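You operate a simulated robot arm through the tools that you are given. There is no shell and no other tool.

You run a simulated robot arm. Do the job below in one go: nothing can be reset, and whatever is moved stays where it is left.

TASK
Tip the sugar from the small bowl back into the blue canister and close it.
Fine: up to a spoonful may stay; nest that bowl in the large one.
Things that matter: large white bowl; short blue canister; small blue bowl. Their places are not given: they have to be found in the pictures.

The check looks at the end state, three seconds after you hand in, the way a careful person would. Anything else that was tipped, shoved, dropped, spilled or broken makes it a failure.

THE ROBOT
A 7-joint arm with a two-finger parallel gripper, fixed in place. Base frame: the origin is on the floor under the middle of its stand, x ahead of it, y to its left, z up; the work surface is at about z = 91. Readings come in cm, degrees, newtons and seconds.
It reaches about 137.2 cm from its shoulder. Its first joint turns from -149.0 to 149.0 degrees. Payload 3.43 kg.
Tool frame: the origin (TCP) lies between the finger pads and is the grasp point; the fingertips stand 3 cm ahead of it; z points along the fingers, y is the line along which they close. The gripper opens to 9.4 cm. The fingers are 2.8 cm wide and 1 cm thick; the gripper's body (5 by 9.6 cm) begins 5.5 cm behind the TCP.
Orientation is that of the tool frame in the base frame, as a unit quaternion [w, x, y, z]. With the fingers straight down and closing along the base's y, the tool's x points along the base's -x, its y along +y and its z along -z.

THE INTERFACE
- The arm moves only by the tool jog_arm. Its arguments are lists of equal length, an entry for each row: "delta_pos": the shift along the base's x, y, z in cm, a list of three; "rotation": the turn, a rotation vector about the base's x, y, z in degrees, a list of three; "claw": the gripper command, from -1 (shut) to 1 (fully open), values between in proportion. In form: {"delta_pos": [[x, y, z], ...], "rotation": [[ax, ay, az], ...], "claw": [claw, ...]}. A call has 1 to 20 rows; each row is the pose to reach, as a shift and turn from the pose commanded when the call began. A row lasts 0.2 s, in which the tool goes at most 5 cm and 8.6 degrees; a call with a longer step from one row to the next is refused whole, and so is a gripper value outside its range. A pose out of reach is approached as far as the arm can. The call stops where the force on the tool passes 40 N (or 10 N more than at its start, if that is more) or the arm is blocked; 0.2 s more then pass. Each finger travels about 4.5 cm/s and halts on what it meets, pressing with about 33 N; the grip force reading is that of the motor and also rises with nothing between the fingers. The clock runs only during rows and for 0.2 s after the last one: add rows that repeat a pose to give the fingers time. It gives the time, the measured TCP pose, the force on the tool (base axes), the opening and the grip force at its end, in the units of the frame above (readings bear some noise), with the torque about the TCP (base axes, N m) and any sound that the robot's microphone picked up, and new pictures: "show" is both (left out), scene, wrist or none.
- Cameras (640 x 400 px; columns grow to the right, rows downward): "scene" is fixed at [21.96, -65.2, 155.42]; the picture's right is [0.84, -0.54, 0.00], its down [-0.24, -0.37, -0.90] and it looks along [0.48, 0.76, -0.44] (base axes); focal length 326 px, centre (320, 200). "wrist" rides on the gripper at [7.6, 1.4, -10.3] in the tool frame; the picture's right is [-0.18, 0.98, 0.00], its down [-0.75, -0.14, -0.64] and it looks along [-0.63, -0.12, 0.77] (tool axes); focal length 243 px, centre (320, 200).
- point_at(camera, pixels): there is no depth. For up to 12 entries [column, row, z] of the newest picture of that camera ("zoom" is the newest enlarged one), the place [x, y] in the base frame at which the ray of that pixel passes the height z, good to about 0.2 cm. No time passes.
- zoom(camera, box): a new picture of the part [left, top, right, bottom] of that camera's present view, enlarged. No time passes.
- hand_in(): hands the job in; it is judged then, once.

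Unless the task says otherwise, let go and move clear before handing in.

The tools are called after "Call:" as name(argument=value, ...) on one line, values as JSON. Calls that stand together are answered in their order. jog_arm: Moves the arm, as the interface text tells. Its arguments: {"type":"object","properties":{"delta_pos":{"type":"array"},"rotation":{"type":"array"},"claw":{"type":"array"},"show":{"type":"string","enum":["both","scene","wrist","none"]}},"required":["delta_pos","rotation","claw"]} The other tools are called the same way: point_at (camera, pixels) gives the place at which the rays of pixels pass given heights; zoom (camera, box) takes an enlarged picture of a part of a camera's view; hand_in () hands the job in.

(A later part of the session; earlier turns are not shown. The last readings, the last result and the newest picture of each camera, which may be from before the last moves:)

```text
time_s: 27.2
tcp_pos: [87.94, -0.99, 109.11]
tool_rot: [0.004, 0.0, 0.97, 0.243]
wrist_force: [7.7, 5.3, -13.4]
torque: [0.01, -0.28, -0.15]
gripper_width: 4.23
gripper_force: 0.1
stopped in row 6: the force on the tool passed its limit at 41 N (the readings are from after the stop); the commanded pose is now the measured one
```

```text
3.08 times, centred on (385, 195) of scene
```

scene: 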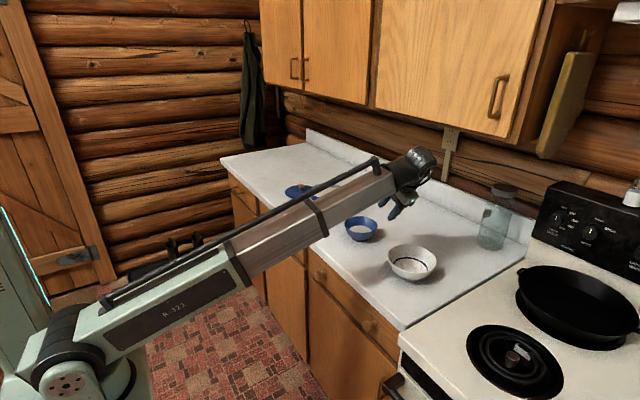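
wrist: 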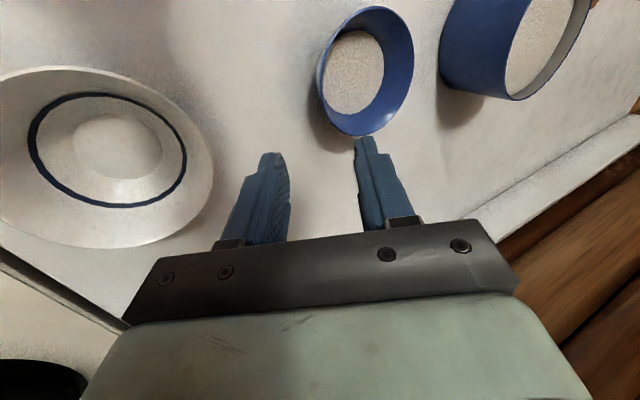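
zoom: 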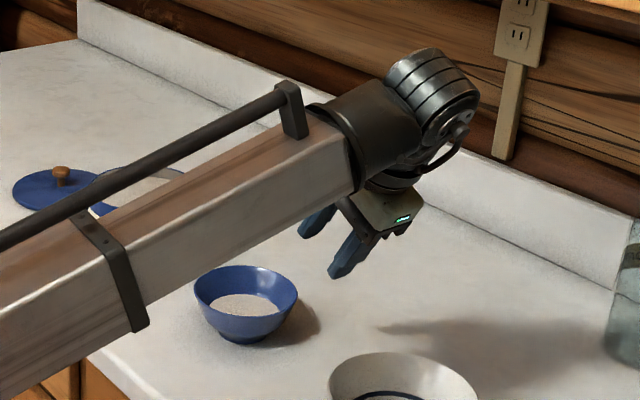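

The call stopped on force with 41 N, although the bowls look undisturbed. I'll hold still and take another reading to see whether anything is really in contact.

Call:
jog_arm(delta_pos=[[0, 0, 0], [0, 0, 0], [0, 0, 0]], rotation=[[0, 0, 0], [0, 0, 0], [0, 0, 0]], claw=[-0.1, -0.1, -0.1])

Call:
zoom(camera="scene", box=[240, 130, 460, 290])

```text
time_s: 28.0
tcp_pos: [87.88, -0.96, 109.08]
tool_rot: [0.003, 0.001, 0.97, 0.242]
wrist_force: [10.0, 11.8, -20.8]
torque: [-0.31, -0.64, -0.54]
gripper_width: 4.2
gripper_force: 0.0
```

scene: 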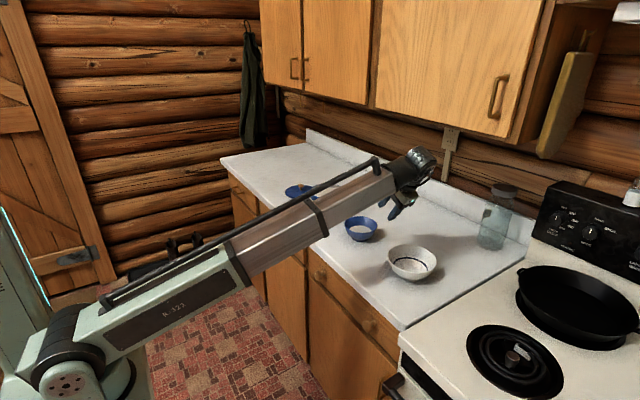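
wrist: 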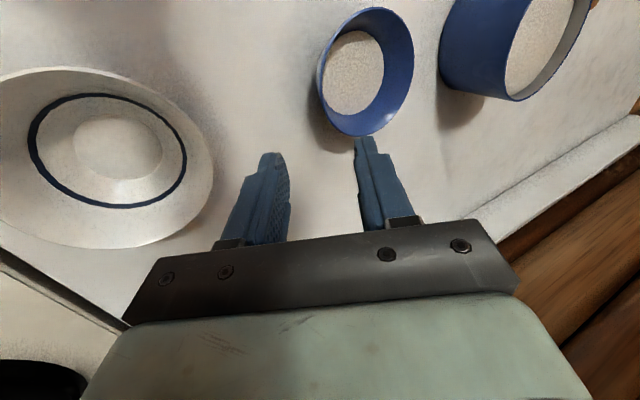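

```text
2.50 times, centred on (350, 210) of scene
```

zoom: 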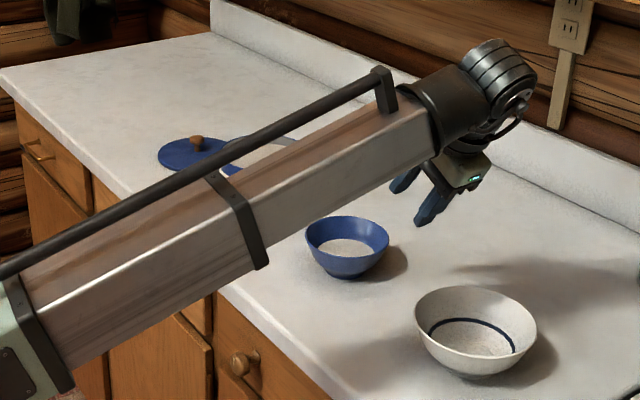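

The force persists at about 26 N, directed along the tool and away from the base, yet no object is near the fingers. It may be the gripper touching the arm's own wrist, so I'll zoom in on it.

Call:
zoom(camera="scene", box=[370, 130, 450, 230])

Call:
zoom(camera="wrist", box=[200, 80, 440, 260])

```text
4.00 times, centred on (410, 180) of scene
```

zoom: 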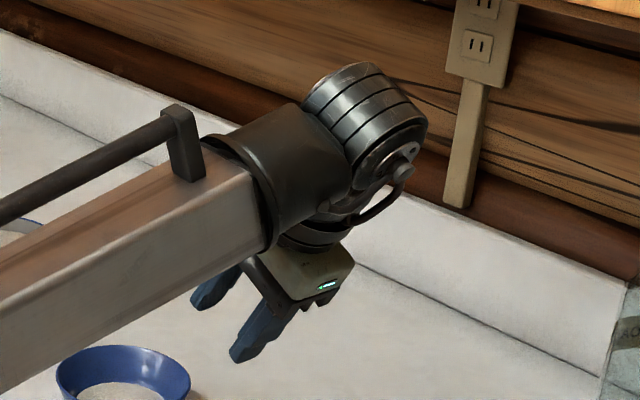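

```text
2.22 times, centred on (320, 170) of wrist
```

zoom: 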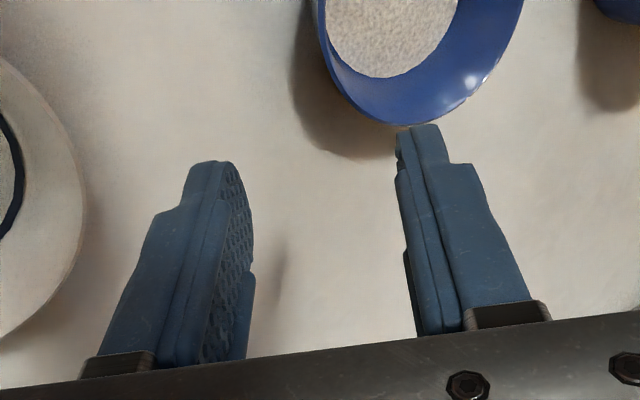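

The zoom confirms it: the gripper body is wedged against the arm's own forearm cap, so this is a self-contact caused by the sideways tilt. I'll undo the tilt while rising, then use a grasp on the bowl's (-x,+y) side that tilts the tool forward instead.

Call:
jog_arm(delta_pos=[[0, 0.5, 0.5], [0, 2, 2], [0, 4, 4], [0, 6.5, 6], [-1, 9, 8], [-2, 11, 9], [-2, 11, 9]], rotation=[[-3, 0, 0], [-9, 0, 0], [-15, 0, 0], [-21, 0, 0], [-26, 0, 0], [-28, 0, 0], [-28, 0, 0]], claw=[-0.1, -0.1, -0.1, -0.1, -0.1, -0.1, -0.1])

```text
time_s: 29.6
tcp_pos: [85.97, 10.0, 118.16]
tool_rot: [0.003, -0.001, 1.0, 0.0]
wrist_force: [16.2, -8.2, -28.6]
torque: [1.0, -0.58, 0.66]
gripper_width: 4.23
gripper_force: 0.1
```

scene: 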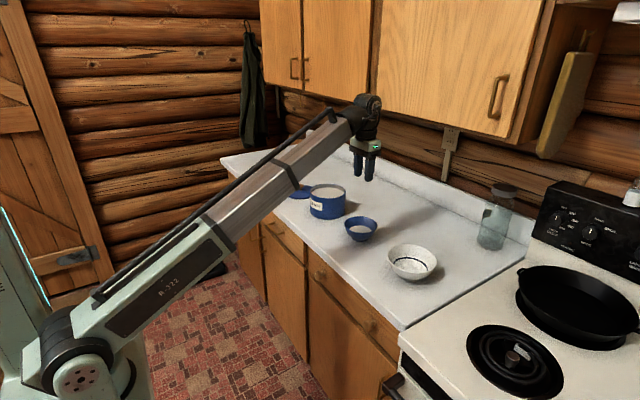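
wrist: 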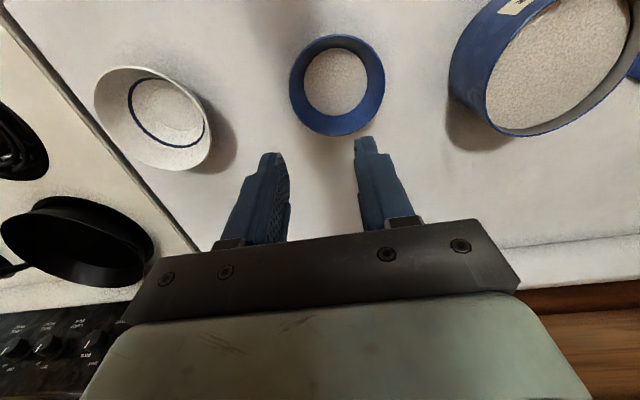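

The force remains with the tool vertical here, so close to the base the folded wrist touches the forearm. Tilting the tool forward should open the fold, so I'll do that now.

Call:
jog_arm(delta_pos=[[0, 0, 0], [0, 0, 0], [0, 0, 0], [0, 0, 0], [0, 0, 0]], rotation=[[0, -6, 0], [0, -12, 0], [0, -18, 0], [0, -24, 0], [0, -24, 0]], claw=[-0.1, -0.1, -0.1, -0.1, -0.1])

```text
time_s: 30.8
tcp_pos: [85.92, 10.0, 118.04]
tool_rot: [0.21, -0.002, 0.978, 0.001]
wrist_force: [0.2, -0.2, 0.9]
torque: [-0.03, -0.02, -0.01]
gripper_width: 4.24
gripper_force: 0.2
```

scene: 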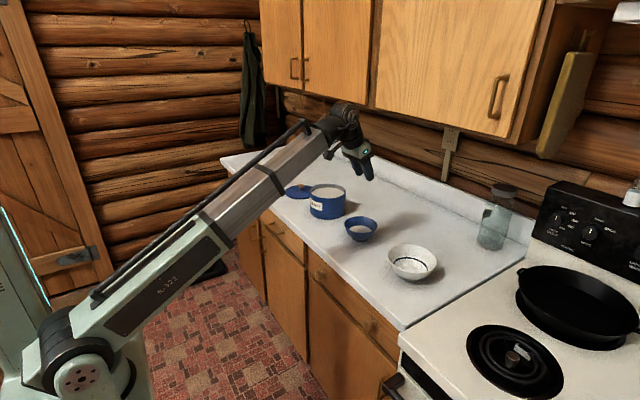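
wrist: 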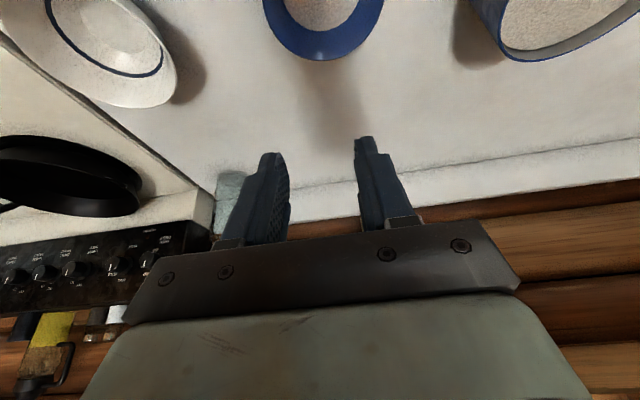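

The force is now zero with the tool tilted 24° forward. Next I'll turn to the new grasp orientation: yawed 49° and tilted 28° toward (+x,-y), above the bowl's (-x,+y) rim.

Call:
jog_arm(delta_pos=[[0, 0, 0], [0, 0, 0], [0, 0, 0], [-1, 1.5, -1.3], [-2.2, 3, -2.6], [-3.5, 4.8, -4.2], [-5, 6.8, -6], [-6.5, 8.8, -7.8], [-7.58, 10.25, -9], [-7.58, 10.25, -9]], rotation=[[-5.1, 1.46, 5.92], [-10.2, 2.92, 11.84], [-15.3, 4.38, 17.76], [-20.4, 5.84, 23.68], [-25.45, 7.3, 29.6], [-30.5, 8.76, 35.5], [-35.6, 10.2, 41.4], [-35.6, 10.2, 41.4], [-35.6, 10.2, 41.4], [-35.6, 10.2, 41.4]], claw=[-0.1, -0.1, -0.1, -0.1, -0.1, -0.1, -0.1, -0.1, -0.1, -0.1])

Call:
zoom(camera="scene", box=[300, 120, 440, 260])

```text
time_s: 33.0
tcp_pos: [78.19, 20.24, 109.08]
tool_rot: [0.102, -0.404, 0.882, -0.219]
wrist_force: [0.4, -0.5, -0.1]
torque: [0.01, 0.03, 0.05]
gripper_width: 4.24
gripper_force: 0.2
```

scene: 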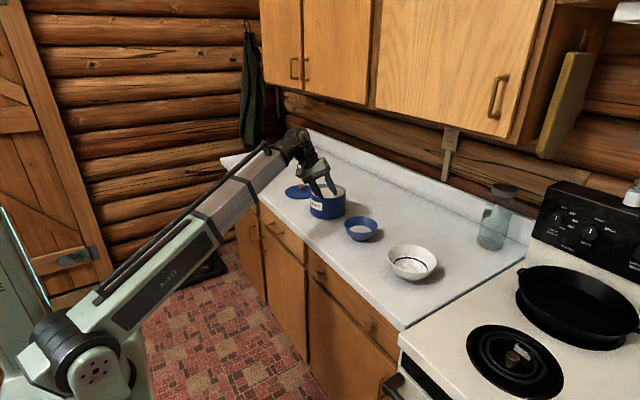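
wrist: 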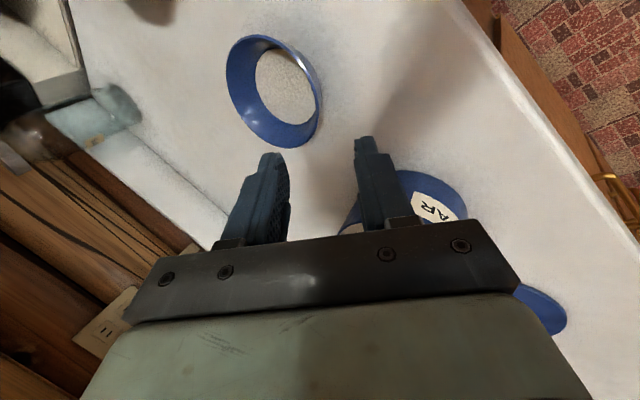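

```text
2.86 times, centred on (370, 190) of scene
```

zoom: 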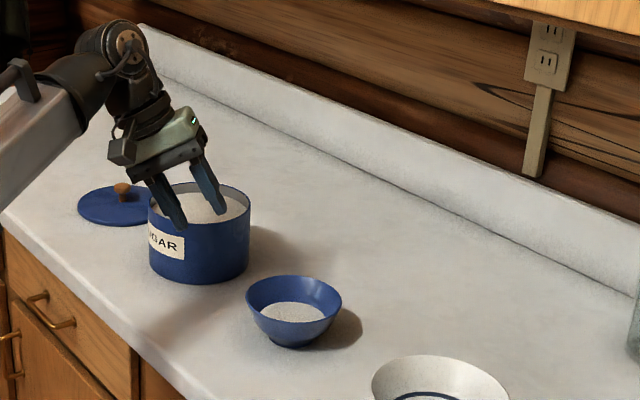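

The force is zero and the orientation is as planned. The target rim point should project to about (320,98) in the wrist view, so I'll zoom in to verify alignment before descending.

Call:
zoom(camera="wrist", box=[210, 20, 400, 170])

Call:
point_at(camera="wrist", pixels=[[322, 97, 96.1], [225, 75, 96.1], [268, 35, 96.1], [290, 150, 96.1], [255, 36, 96.1], [270, 143, 96.1], [303, 60, 96.1], [318, 120, 96.1]])

```text
2.67 times, centred on (305, 95) of wrist
```

zoom: 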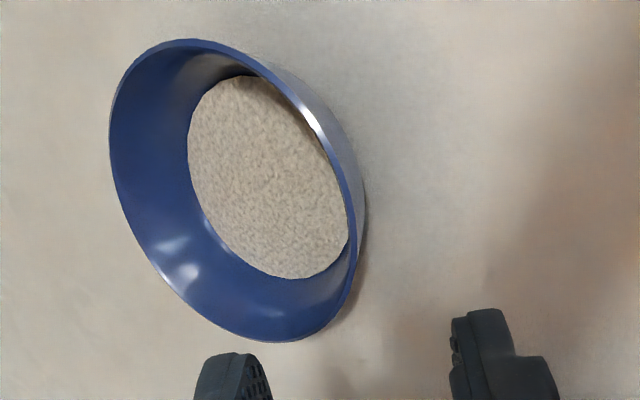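

```text
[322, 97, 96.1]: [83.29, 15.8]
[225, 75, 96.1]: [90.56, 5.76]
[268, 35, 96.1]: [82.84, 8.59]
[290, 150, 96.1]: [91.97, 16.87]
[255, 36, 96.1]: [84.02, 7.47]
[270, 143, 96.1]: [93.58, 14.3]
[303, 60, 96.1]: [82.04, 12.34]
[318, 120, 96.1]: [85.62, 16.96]
```

Call:
point_at(camera="zoom", pixels=[[358, 225, 96.1], [110, 140, 96.1], [190, 39, 96.1], [275, 341, 96.1], [340, 170, 96.1], [345, 295, 96.1], [118, 190, 96.1], [290, 95, 96.1], [150, 55, 96.1], [200, 320, 96.1], [310, 335, 96.1], [240, 55, 96.1]])

```text
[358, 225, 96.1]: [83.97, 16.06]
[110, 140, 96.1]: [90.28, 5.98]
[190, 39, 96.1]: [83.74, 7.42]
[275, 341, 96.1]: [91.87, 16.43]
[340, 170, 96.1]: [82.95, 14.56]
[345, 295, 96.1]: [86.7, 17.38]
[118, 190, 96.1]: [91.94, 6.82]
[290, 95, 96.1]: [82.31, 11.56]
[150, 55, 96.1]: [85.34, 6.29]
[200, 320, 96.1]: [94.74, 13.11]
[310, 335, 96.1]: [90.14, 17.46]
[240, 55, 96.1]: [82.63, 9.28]
```

A circle fit gives the rim centre at (88.2, 11.62) with radius 6.05. I'll approach along the tool axis, stop a little above the rim, and check.

Call:
jog_arm(delta_pos=[[1, -0.9, -2.3], [2, -1.8, -4.6], [3, -2.6, -7], [3.57, -3.15, -8.41], [3.57, -3.15, -8.41]], rotation=[[0, 0, 0], [0, 0, 0], [0, 0, 0], [0, 0, 0], [0, 0, 0]], claw=[-0.1, -0.1, -0.1, -0.1, -0.1])

Call:
zoom(camera="wrist", box=[150, 40, 430, 240])

Call:
zoom(camera="scene", box=[300, 140, 420, 250])

```text
time_s: 34.2
tcp_pos: [81.8, 17.17, 100.6]
tool_rot: [0.102, -0.403, 0.883, -0.22]
wrist_force: [-0.4, 0.3, -0.4]
torque: [0.0, 0.03, 0.01]
gripper_width: 4.21
gripper_force: 0.1
```

scene: 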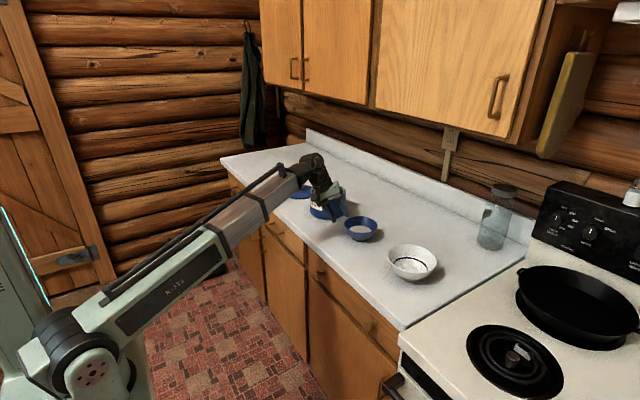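
wrist: 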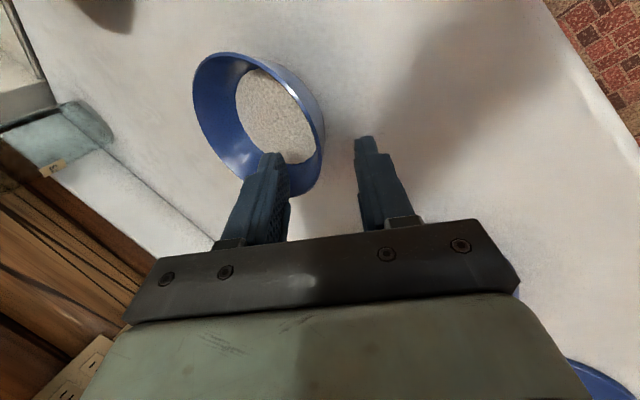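

```text
2.00 times, centred on (290, 140) of wrist
```

zoom: 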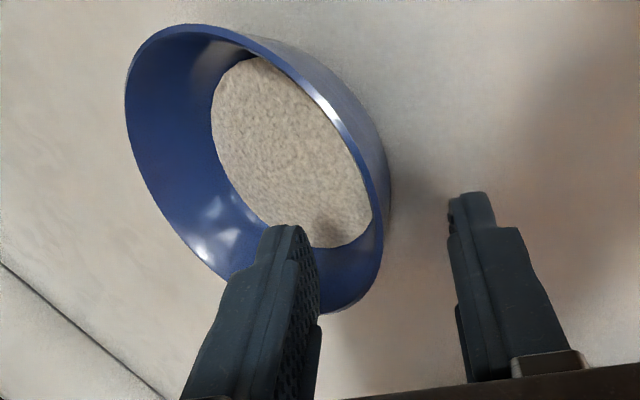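

```text
3.64 times, centred on (360, 195) of scene
```

zoom: 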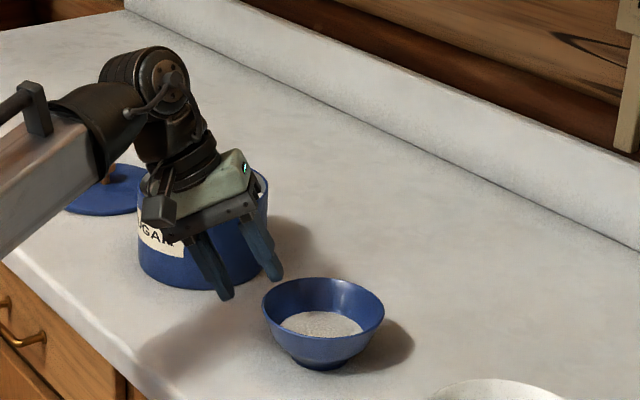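

The rim's right edge at about (321,142) lies midway between the fingers, and the left finger will enter the bowl above the sugar. I'll advance 4.5 cm along the tool axis with the fingers still open.

Call:
jog_arm(delta_pos=[[0.4, -0.35, -1], [0.8, -0.7, -2], [1.2, -1.05, -3], [1.59, -1.39, -3.97], [1.59, -1.39, -3.97]], rotation=[[0, 0, 0], [0, 0, 0], [0, 0, 0], [0, 0, 0], [0, 0, 0]], claw=[-0.1, -0.1, -0.1, -0.1, -0.1])

Call:
zoom(camera="wrist", box=[150, 60, 430, 260])

Call:
zoom(camera="scene", box=[310, 170, 410, 250])

```text
time_s: 35.4
tcp_pos: [83.37, 15.81, 96.78]
tool_rot: [0.102, -0.403, 0.883, -0.219]
wrist_force: [-0.3, -0.2, 0.3]
torque: [-0.01, -0.03, 0.01]
gripper_width: 4.24
gripper_force: 0.1
```

scene: 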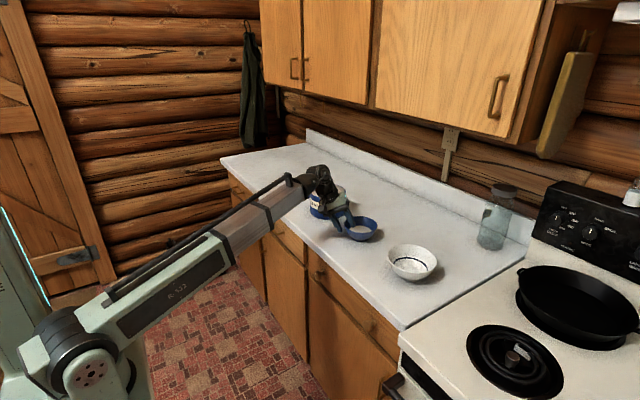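
wrist: 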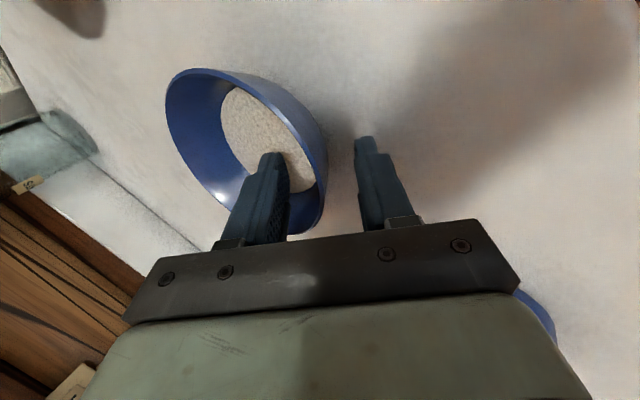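

```text
2.00 times, centred on (290, 160) of wrist
```

zoom: 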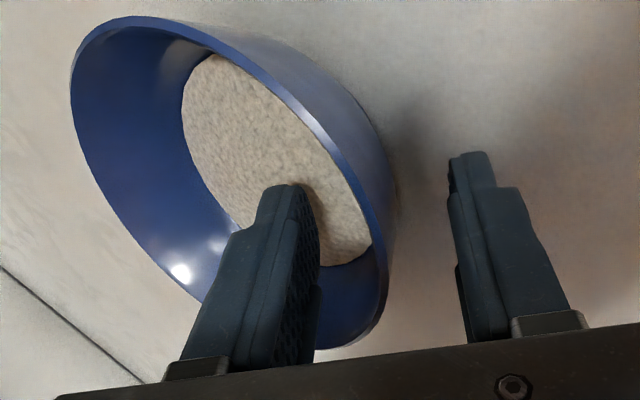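

```text
5.00 times, centred on (360, 210) of scene
```

zoom: 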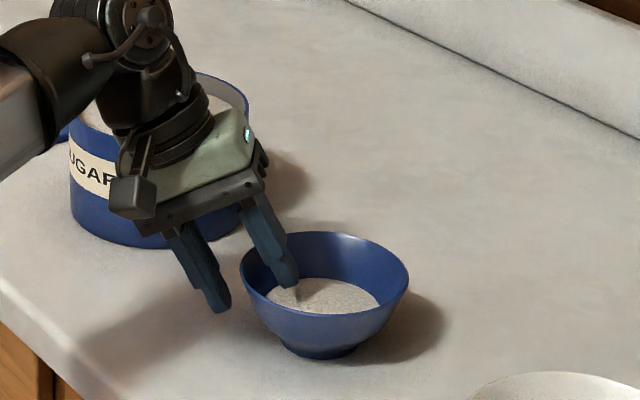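

The fingers straddle the wall on both sides with no contact force. I'll close onto the rim.

Call:
jog_arm(delta_pos=[[0, 0, 0], [0, 0, 0], [0, 0, 0], [0, 0, 0], [0, 0, 0], [0, 0, 0]], rotation=[[0, 0, 0], [0, 0, 0], [0, 0, 0], [0, 0, 0], [0, 0, 0], [0, 0, 0]], claw=[-0.4, -0.65, -0.85, -1, -1, -1])

Call:
zoom(camera="wrist", box=[150, 60, 430, 260])

Call:
zoom(camera="scene", box=[310, 170, 410, 250])

```text
time_s: 36.8
tcp_pos: [83.5, 15.59, 96.82]
tool_rot: [0.102, -0.403, 0.883, -0.219]
wrist_force: [4.1, -3.9, 10.1]
torque: [-0.3, -0.39, -0.04]
gripper_width: 0.96
gripper_force: 33.3
```

scene: 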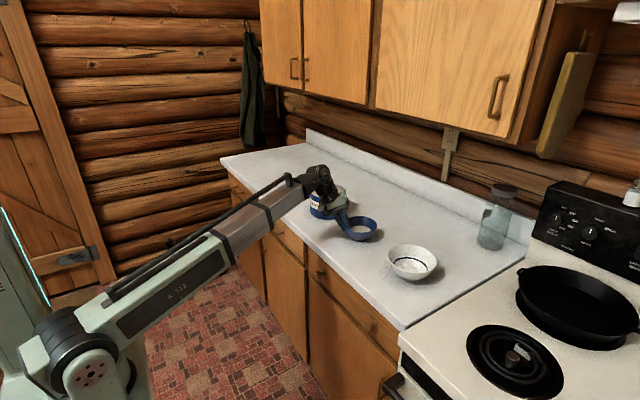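
wrist: 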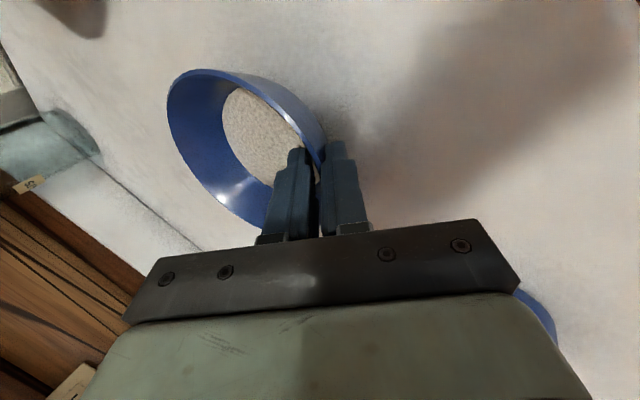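

```text
2.00 times, centred on (290, 160) of wrist
```

zoom: 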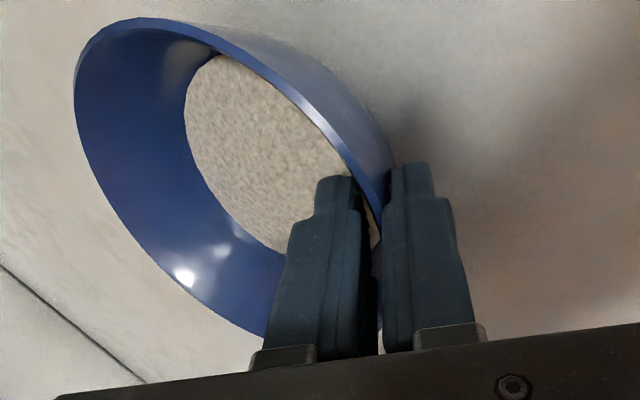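

```text
5.00 times, centred on (360, 210) of scene
```

zoom: 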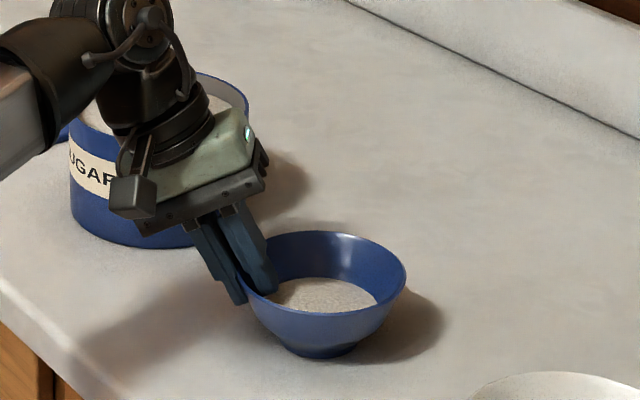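

The rim is pinched at 0.96 cm with 33 N. I'll lift it slowly and straight up, and look for any sagging.

Call:
jog_arm(delta_pos=[[0, 0, 0.3], [0, 0, 0.7], [0, 0, 1.2], [0, 0, 1.8], [0, 0, 2.5], [0, 0, 2.5]], rotation=[[0, 0, 0], [0, 0, 0], [0, 0, 0], [0, 0, 0], [0, 0, 0], [0, 0, 0]], claw=[-1, -1, -1, -1, -1, -1])

Call:
zoom(camera="wrist", box=[150, 60, 430, 260])

Call:
zoom(camera="scene", box=[310, 170, 410, 250])

```text
time_s: 38.2
tcp_pos: [83.51, 15.8, 99.15]
tool_rot: [0.103, -0.403, 0.882, -0.219]
wrist_force: [0.3, 0.2, -2.9]
torque: [0.12, 0.11, -0.02]
gripper_width: 0.93
gripper_force: 33.2
```

scene: 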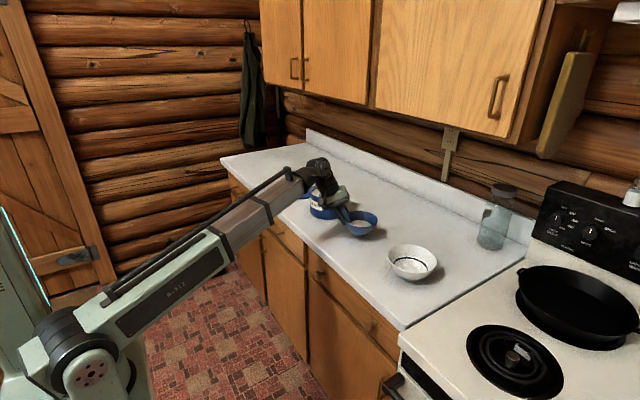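
wrist: 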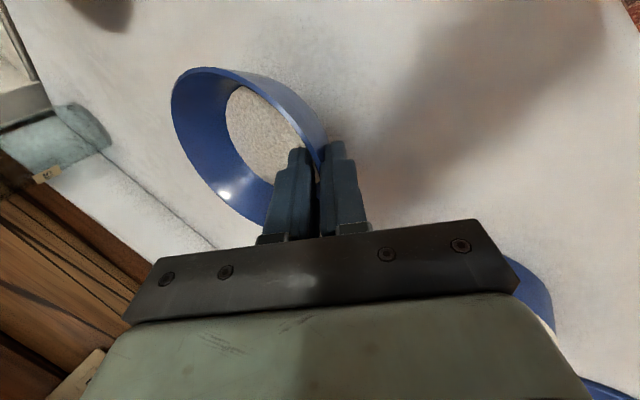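

```text
2.00 times, centred on (290, 160) of wrist
```

zoom: 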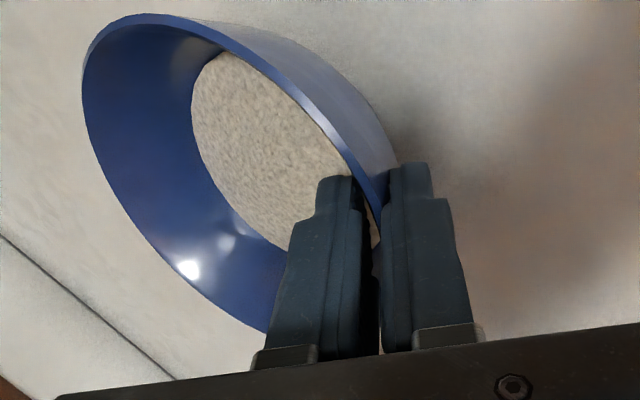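

```text
5.00 times, centred on (360, 210) of scene
```

zoom: 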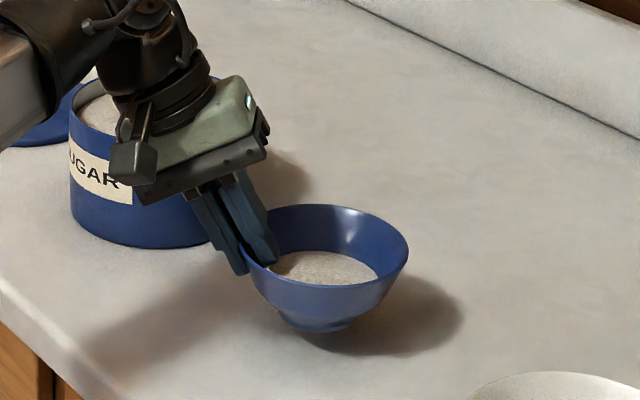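

The bowl hangs nearly level (about 2.9 N) with its sugar in place. I'll lift it to clear the canister, then carry it slowly toward the pour start.

Call:
jog_arm(delta_pos=[[0, 0, 0.8], [0, 0, 2.2], [0, 0, 3.8], [0, 0, 5.5], [0, 0, 7.2], [0, 0, 8.6], [0.2, 0.8, 9.4], [0.6, 2.5, 9.4], [1, 4.5, 9.4], [1.4, 6.7, 9.4], [1.9, 9, 9.4], [2.4, 11.4, 9.4], [2.9, 13.8, 9.4], [3.4, 16, 9.4], [3.8, 18, 9.4], [4.1, 19.3, 9.4], [4.2, 20, 9.4], [4.2, 20, 9.4]], rotation=[[0, 0, 0], [0, 0, 0], [0, 0, 0], [0, 0, 0], [0, 0, 0], [0, 0, 0], [0, 0, 0], [0, 0, 0], [0, 0, 0], [0, 0, 0], [0, 0, 0], [0, 0, 0], [0, 0, 0], [0, 0, 0], [0, 0, 0], [0, 0, 0], [0, 0, 0], [0, 0, 0]], claw=[-1, -1, -1, -1, -1, -1, -1, -1, -1, -1, -1, -1, -1, -1, -1, -1, -1, -1])

Call:
zoom(camera="scene", box=[270, 110, 410, 240])

```text
time_s: 42.0
tcp_pos: [87.75, 35.7, 108.56]
tool_rot: [0.101, -0.403, 0.883, -0.218]
wrist_force: [-0.7, -0.2, -3.1]
torque: [0.11, 0.12, -0.03]
gripper_width: 0.86
gripper_force: 33.1
```

scene: 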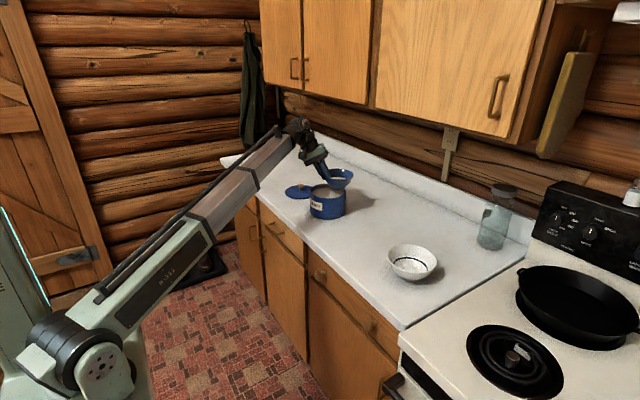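
wrist: 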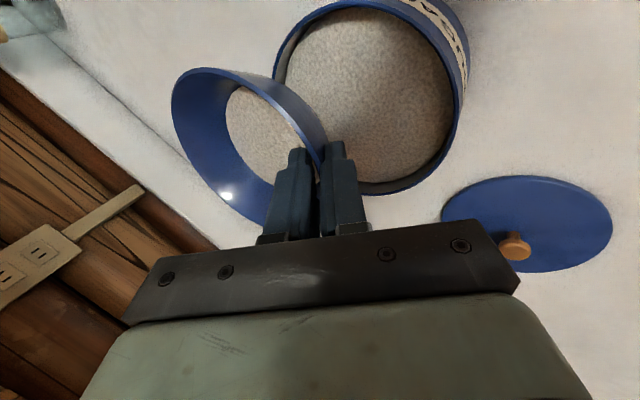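

```text
3.08 times, centred on (340, 175) of scene
```

zoom: 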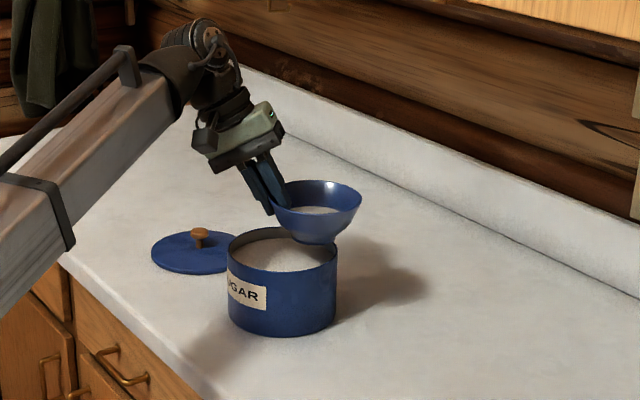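

The bowl is held level above the canister with its sugar undisturbed. Before tilting, I'll recheck the canister's rim position.

Call:
point_at(camera="zoom", pixels=[[228, 248, 100.5], [337, 252, 100.5], [278, 226, 100.5], [283, 272, 100.5], [245, 330, 91], [283, 337, 91]])

Call:
point_at(camera="wrist", pixels=[[370, 196, 100.5], [470, 70, 100.5], [440, 150, 100.5], [275, 60, 100.5], [330, 6, 100.5], [460, 110, 100.5], [400, 190, 100.5], [458, 90, 100.5]])

Call:
zoom(camera="wrist", box=[160, 0, 500, 210])

```text
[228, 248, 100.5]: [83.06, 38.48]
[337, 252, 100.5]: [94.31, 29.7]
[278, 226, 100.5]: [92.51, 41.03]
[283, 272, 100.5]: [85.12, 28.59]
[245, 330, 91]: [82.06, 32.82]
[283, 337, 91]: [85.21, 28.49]
```

```text
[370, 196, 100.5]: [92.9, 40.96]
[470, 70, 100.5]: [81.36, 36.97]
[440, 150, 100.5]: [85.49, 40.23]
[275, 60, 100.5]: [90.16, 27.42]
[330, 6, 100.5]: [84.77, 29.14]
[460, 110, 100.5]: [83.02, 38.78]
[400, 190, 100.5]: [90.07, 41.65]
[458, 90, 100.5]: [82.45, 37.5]
```

```text
1.88 times, centred on (330, 105) of wrist
```

zoom: 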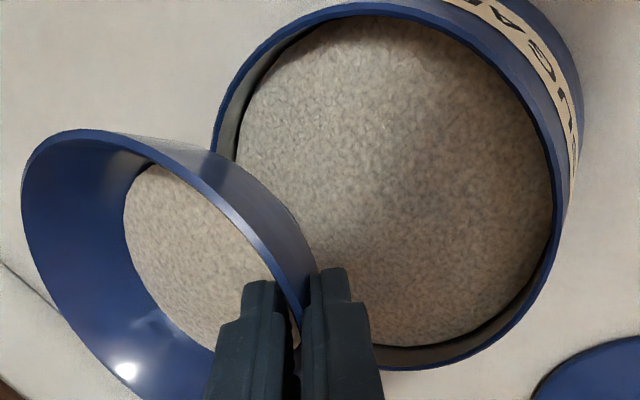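

The canister is still centred near (88.9, 34.6). I'll start tilting about the grip axis, bringing the lip over the canister and reaching 30°.

Call:
jog_arm(delta_pos=[[0.2, 2, 0.3], [0.35, 3.8, 0.45], [0.5, 5.3, 0.6], [0.6, 6.4, 0.7], [0.68, 7.2, 0.8], [0.73, 7.79, 0.89], [0.73, 7.79, 0.89]], rotation=[[3.8, -3.3, 0], [7.55, -6.56, 0], [11.3, -9.84, 0], [15.1, -13.1, 0], [18.9, -16.4, 0], [22.65, -19.7, 0], [22.65, -19.7, 0]], claw=[-1, -1, -1, -1, -1, -1, -1])

Call:
zoom(camera="scene", box=[270, 110, 410, 240])

```text
time_s: 43.6
tcp_pos: [88.43, 43.69, 109.46]
tool_rot: [0.328, -0.333, 0.878, -0.106]
wrist_force: [-0.8, 0.8, -2.9]
torque: [0.06, 0.13, 0.02]
gripper_width: 0.88
gripper_force: 33.5
```

scene: 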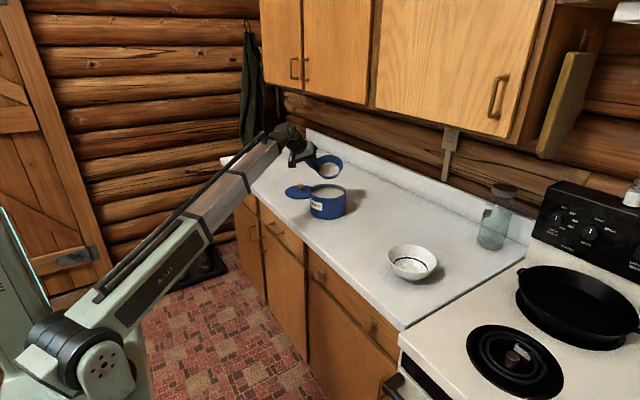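
wrist: 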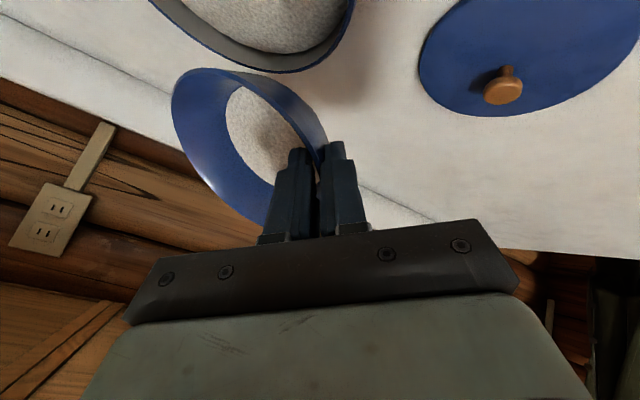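

```text
3.08 times, centred on (340, 175) of scene
```

zoom: 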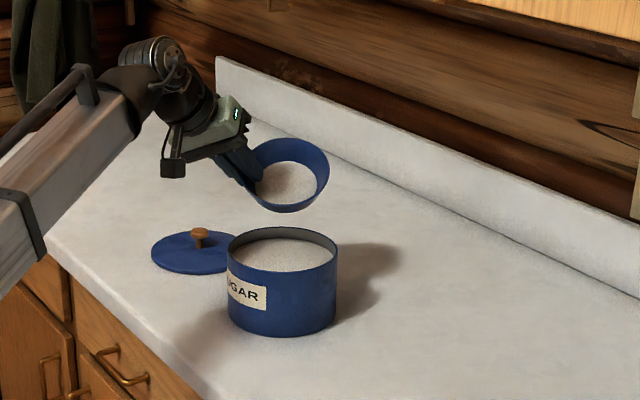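

The lip at about (287,212) in the zoom hangs over the canister opening, and the sugar is still in place. I'll tilt further, slowly, to 50°.

Call:
jog_arm(delta_pos=[[-0.2, -0.23, 0.03], [-0.4, -0.46, 0.06], [-0.6, -0.69, 0.09], [-0.8, -0.92, 0.12], [-0.98, -1.13, 0.15], [-0.98, -1.13, 0.15]], rotation=[[3.02, -2.62, 0], [6.04, -5.25, 0], [9.06, -7.87, 0], [12.08, -10.5, 0], [15.1, -13.12, 0], [15.1, -13.12, 0]], claw=[-1, -1, -1, -1, -1, -1], show="scene")

Call:
zoom(camera="scene", box=[280, 120, 380, 230])

```text
time_s: 45.0
tcp_pos: [87.45, 42.39, 109.58]
tool_rot: [0.467, -0.272, 0.841, -0.027]
wrist_force: [-0.4, -0.4, -2.7]
torque: [0.04, 0.16, 0.02]
gripper_width: 0.88
gripper_force: 32.9
```

scene: 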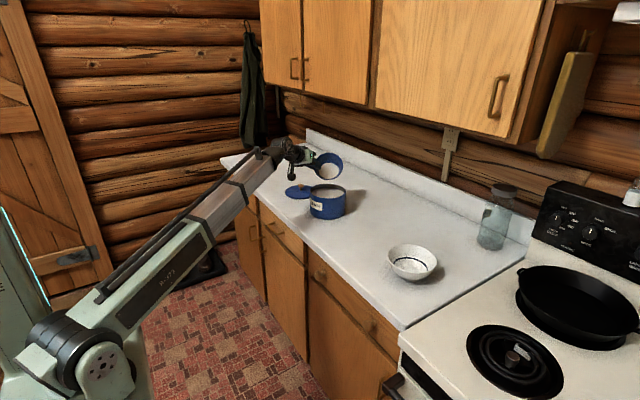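

```text
3.64 times, centred on (330, 175) of scene
```

zoom: 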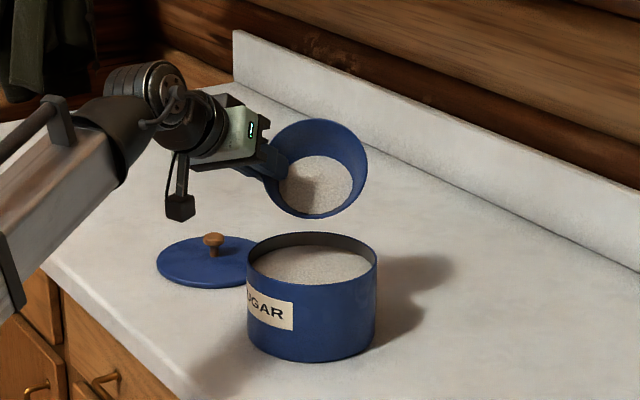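

The sugar is leaning toward the lip but has not left the bowl yet. I'll continue to 70° at a slow rate, keeping the lip over the canister's middle.

Call:
jog_arm(delta_pos=[[-0.2, -0.23, 0], [-0.41, -0.47, -0.04], [-0.62, -0.71, -0.1], [-0.83, -0.95, -0.15], [-1.04, -1.19, -0.2], [-1.25, -1.43, -0.26], [-1.25, -1.43, -0.26]], rotation=[[2.52, -2.19, 0], [5.03, -4.37, 0], [7.55, -6.56, 0], [10.07, -8.75, 0], [12.58, -10.93, 0], [15.1, -13.12, 0], [15.1, -13.12, 0]], claw=[-1, -1, -1, -1, -1, -1, -1], show="scene")

Call:
zoom(camera="scene", box=[280, 120, 380, 230])

```text
time_s: 46.6
tcp_pos: [86.34, 40.94, 109.26]
tool_rot: [0.59, -0.204, 0.779, 0.053]
wrist_force: [-0.9, -0.3, -3.3]
torque: [0.03, 0.18, -0.01]
gripper_width: 0.87
gripper_force: 33.3
```

scene: 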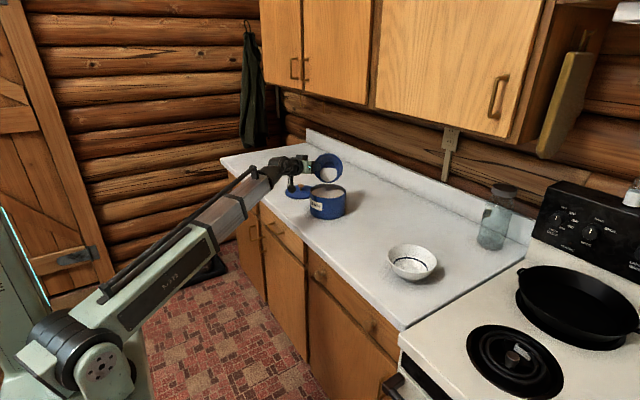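

```text
3.64 times, centred on (330, 175) of scene
```

zoom: 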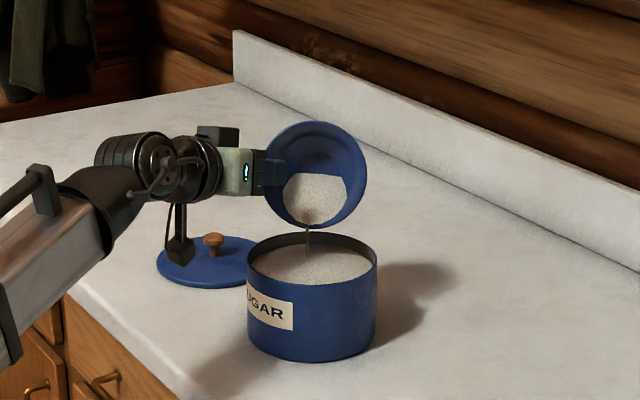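

Sugar is now streaming over the lip at (307,232) and landing inside the canister. I'll let it run and keep tilting slowly to 90°.

Call:
jog_arm(delta_pos=[[0, 0, 0], [0, 0, 0], [0, 0, 0], [-0.17, -0.2, 0.05], [-0.34, -0.39, 0.1], [-0.5, -0.59, 0.14], [-0.67, -0.78, 0.17], [-0.67, -0.78, 0.17], [-0.67, -0.78, 0.17], [-0.84, -0.98, 0.17], [-1.01, -1.18, 0.16], [-1.18, -1.37, 0.16], [-1.36, -1.57, 0.15], [-1.36, -1.57, 0.15], [-1.36, -1.57, 0.15]], rotation=[[0, 0, 0], [0, 0, 0], [0, 0, 0], [1.89, -1.64, 0], [3.78, -3.28, 0], [5.66, -4.92, 0], [7.55, -6.56, 0], [7.55, -6.56, 0], [7.55, -6.56, 0], [9.44, -8.2, 0], [11.33, -9.84, 0], [13.2, -11.48, 0], [15.1, -13.12, 0], [15.1, -13.12, 0], [15.1, -13.12, 0]], claw=[-1, -1, -1, -1, -1, -1, -1, -1, -1, -1, -1, -1, -1, -1, -1], show="scene")

Call:
zoom(camera="scene", box=[280, 120, 380, 230])

```text
time_s: 49.8
tcp_pos: [84.85, 39.42, 109.46]
tool_rot: [0.697, -0.129, 0.694, 0.13]
wrist_force: [0.2, 0.2, -2.6]
torque: [0.04, 0.15, 0.0]
gripper_width: 0.84
gripper_force: 32.8
```

scene: 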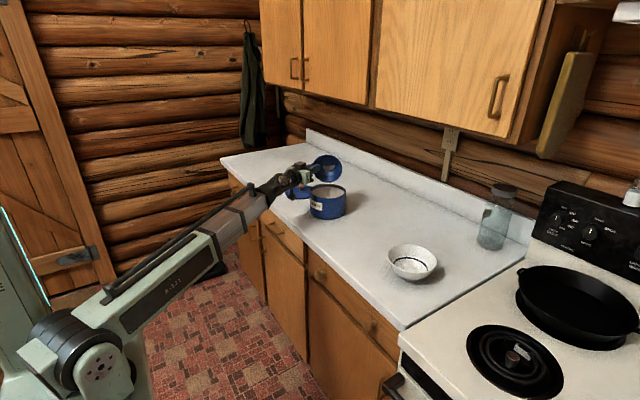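

```text
3.64 times, centred on (330, 175) of scene
```

zoom: 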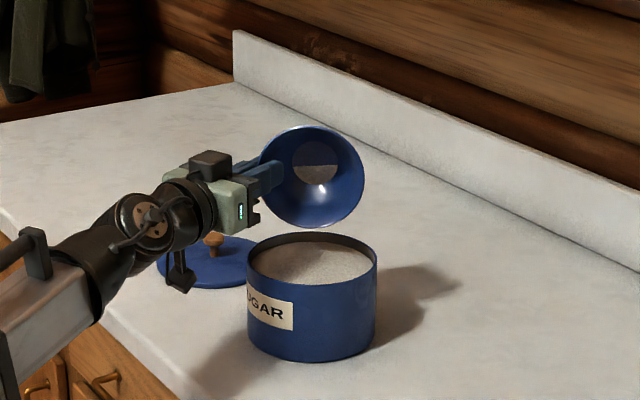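

Nearly all the sugar has gone in, with no grains visible on the counter. A small patch remains at (315,170) in the bowl's base, so I'll tilt on to 110° to drop the rest.

Call:
jog_arm(delta_pos=[[-0.17, -0.19, 0.05], [-0.34, -0.39, 0.1], [-0.5, -0.58, 0.15], [-0.67, -0.77, 0.2], [-0.83, -0.96, 0.19], [-0.99, -1.15, 0.17], [-1.15, -1.33, 0.15], [-1.31, -1.51, 0.13], [-1.31, -1.51, 0.13], [-1.31, -1.51, 0.13], [-1.31, -1.51, 0.13]], rotation=[[1.89, -1.64, 0], [3.78, -3.28, 0], [5.66, -4.92, 0], [7.55, -6.56, 0], [9.44, -8.2, 0], [11.33, -9.84, 0], [13.2, -11.48, 0], [15.1, -13.12, 0], [15.1, -13.12, 0], [15.1, -13.12, 0], [15.1, -13.12, 0]], claw=[-1, -1, -1, -1, -1, -1, -1, -1, -1, -1, -1], show="scene")

Call:
zoom(camera="scene", box=[295, 140, 365, 225])

```text
time_s: 52.2
tcp_pos: [83.56, 37.91, 109.67]
tool_rot: [0.782, -0.051, 0.587, 0.204]
wrist_force: [-0.5, 0.0, -2.5]
torque: [0.04, 0.12, 0.0]
gripper_width: 0.87
gripper_force: 33.1
out of reach, approached as far as the arm can: row 5, 6
```

scene: 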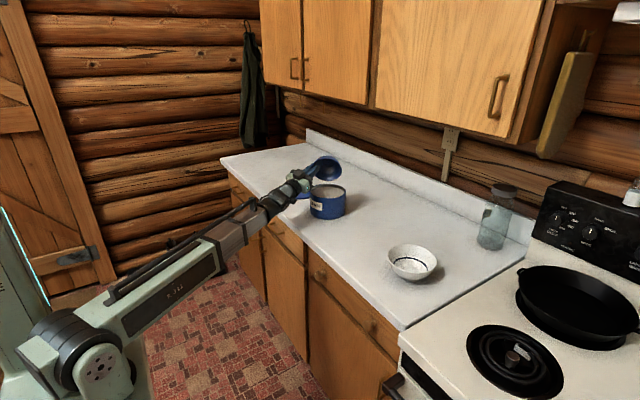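

```text
4.71 times, centred on (330, 182) of scene
```

zoom: 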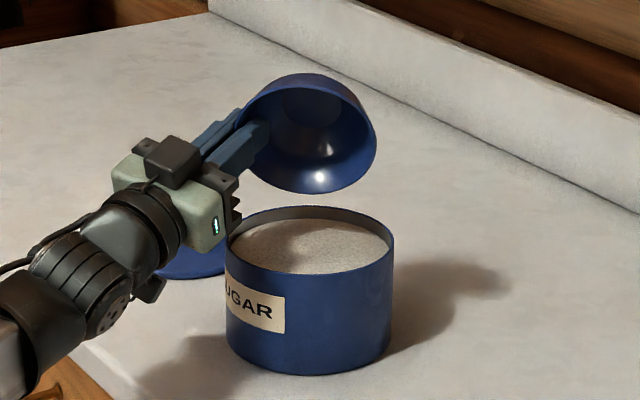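

The bowl's inside is now plain blue all over, so it is empty, and the canister holds the sugar with a clean counter around it. I'll turn the bowl back upright along the same path.

Call:
jog_arm(delta_pos=[[0.2, 0.23, 0.15], [0.41, 0.48, 0.25], [0.66, 0.76, 0.35], [0.93, 1.07, 0.5], [1.2, 1.38, 0.65], [1.5, 1.72, 0.8], [1.83, 2.1, 1], [2.2, 2.5, 1.2], [2.55, 2.95, 1.4], [2.95, 3.4, 1.6], [3.32, 3.82, 1.78], [3.32, 3.82, 1.78]], rotation=[[-2.26, 1.97, 0], [-4.7, 4.1, 0], [-7.55, 6.56, 0], [-10.57, 9.18, 0], [-13.6, 11.8, 0], [-17, 14.76, 0], [-20.8, 18.04, 0], [-25, 21.65, 0], [-29.06, 25.26, 0], [-33.6, 29.2, 0], [-37.75, 32.8, 0], [-37.75, 32.8, 0]], claw=[-1, -1, -1, -1, -1, -1, -1, -1, -1, -1, -1, -1], show="scene")

Call:
zoom(camera="scene", box=[280, 120, 380, 230])

```text
time_s: 54.8
tcp_pos: [86.87, 41.81, 111.31]
tool_rot: [0.529, -0.24, 0.814, 0.012]
wrist_force: [0.5, 0.4, -3.0]
torque: [0.05, 0.15, -0.02]
gripper_width: 0.87
gripper_force: 33.6
out of reach, approached as far as the arm can: row 4, 5, 6
```

scene: 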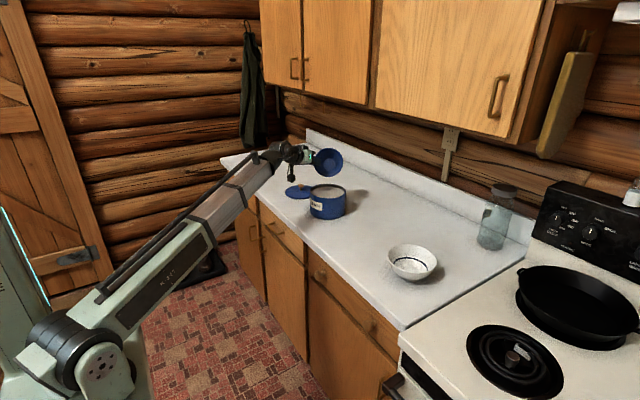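

```text
3.64 times, centred on (330, 175) of scene
```

zoom: 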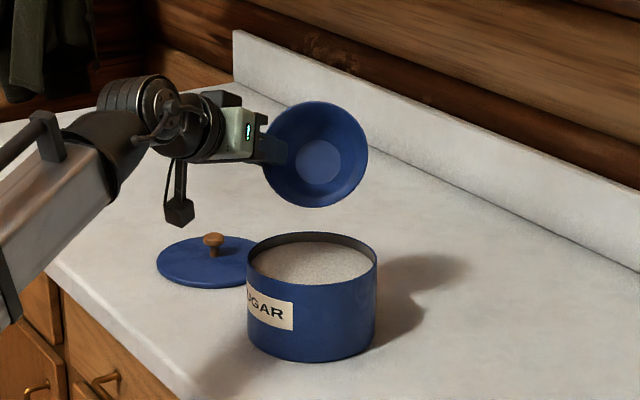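

The bowl is clean inside, with its base disc visible at (317,162). I'll level it fully and start back toward the large bowl.

Call:
jog_arm(delta_pos=[[0.1, -0.5, 0.2], [0.2, -1.2, 0.4], [0.3, -2, 0.6], [0.4, -2.8, 0.8], [0.5, -3.6, 1], [0.6, -4.4, 1.2], [0.7, -5.2, 1.4], [0.85, -6, 1.5], [0.85, -6, 1.5]], rotation=[[-5.66, 4.92, 0], [-11.3, 9.84, 0], [-17, 14.76, 0], [-22.65, 19.68, 0], [-28.3, 24.6, 0], [-34, 29.5, 0], [-39.6, 34.4, 0], [-45.3, 39.36, 0], [-45.3, 39.36, 0]], claw=[-1, -1, -1, -1, -1, -1, -1, -1, -1])

Call:
zoom(camera="scene", box=[280, 110, 400, 230])

```text
time_s: 56.8
tcp_pos: [87.65, 35.72, 113.07]
tool_rot: [0.1, -0.403, 0.883, -0.219]
wrist_force: [-1.2, -0.7, -2.2]
torque: [0.07, 0.07, 0.01]
gripper_width: 0.86
gripper_force: 33.1
```

scene: 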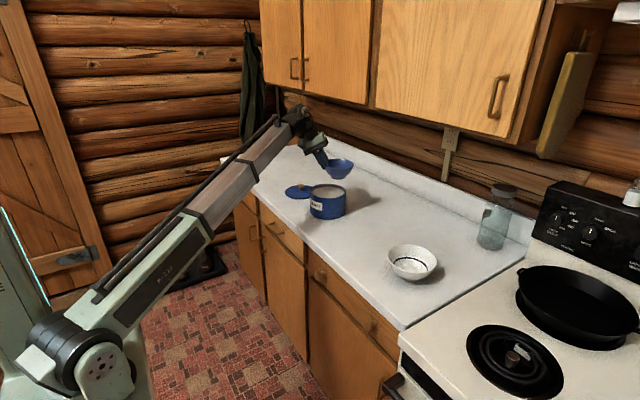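
wrist: 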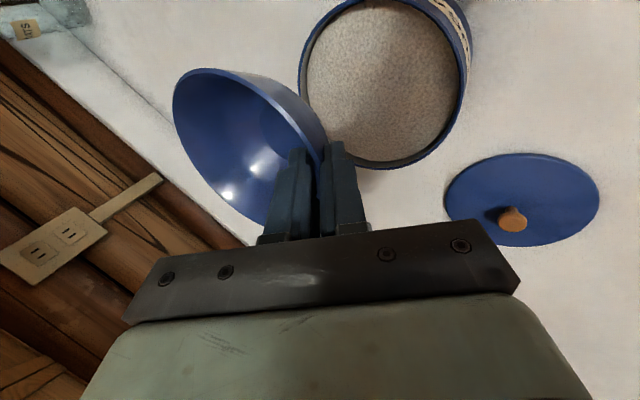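

```text
3.33 times, centred on (340, 170) of scene
```

zoom: 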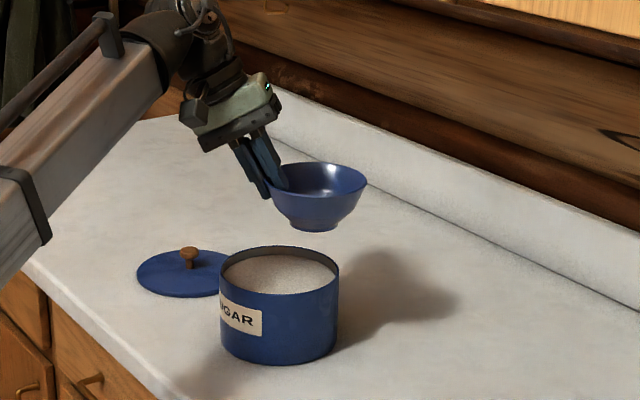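

The bowl is level and empty, and the canister holds all the sugar. Now I'll measure the large bowl's rim carefully in the scene view.

Call:
zoom(camera="scene", box=[380, 235, 444, 290])

```text
7.27 times, centred on (412, 262) of scene
```

zoom: 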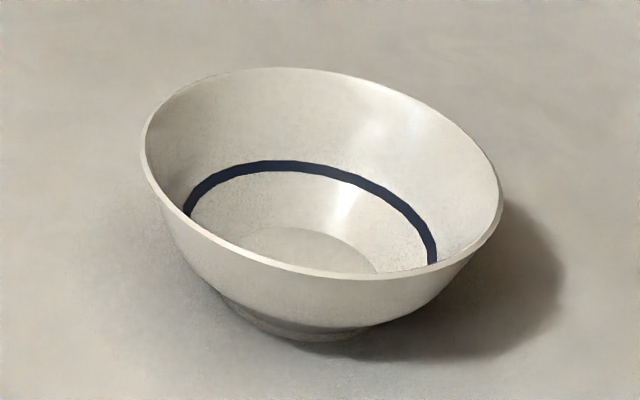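

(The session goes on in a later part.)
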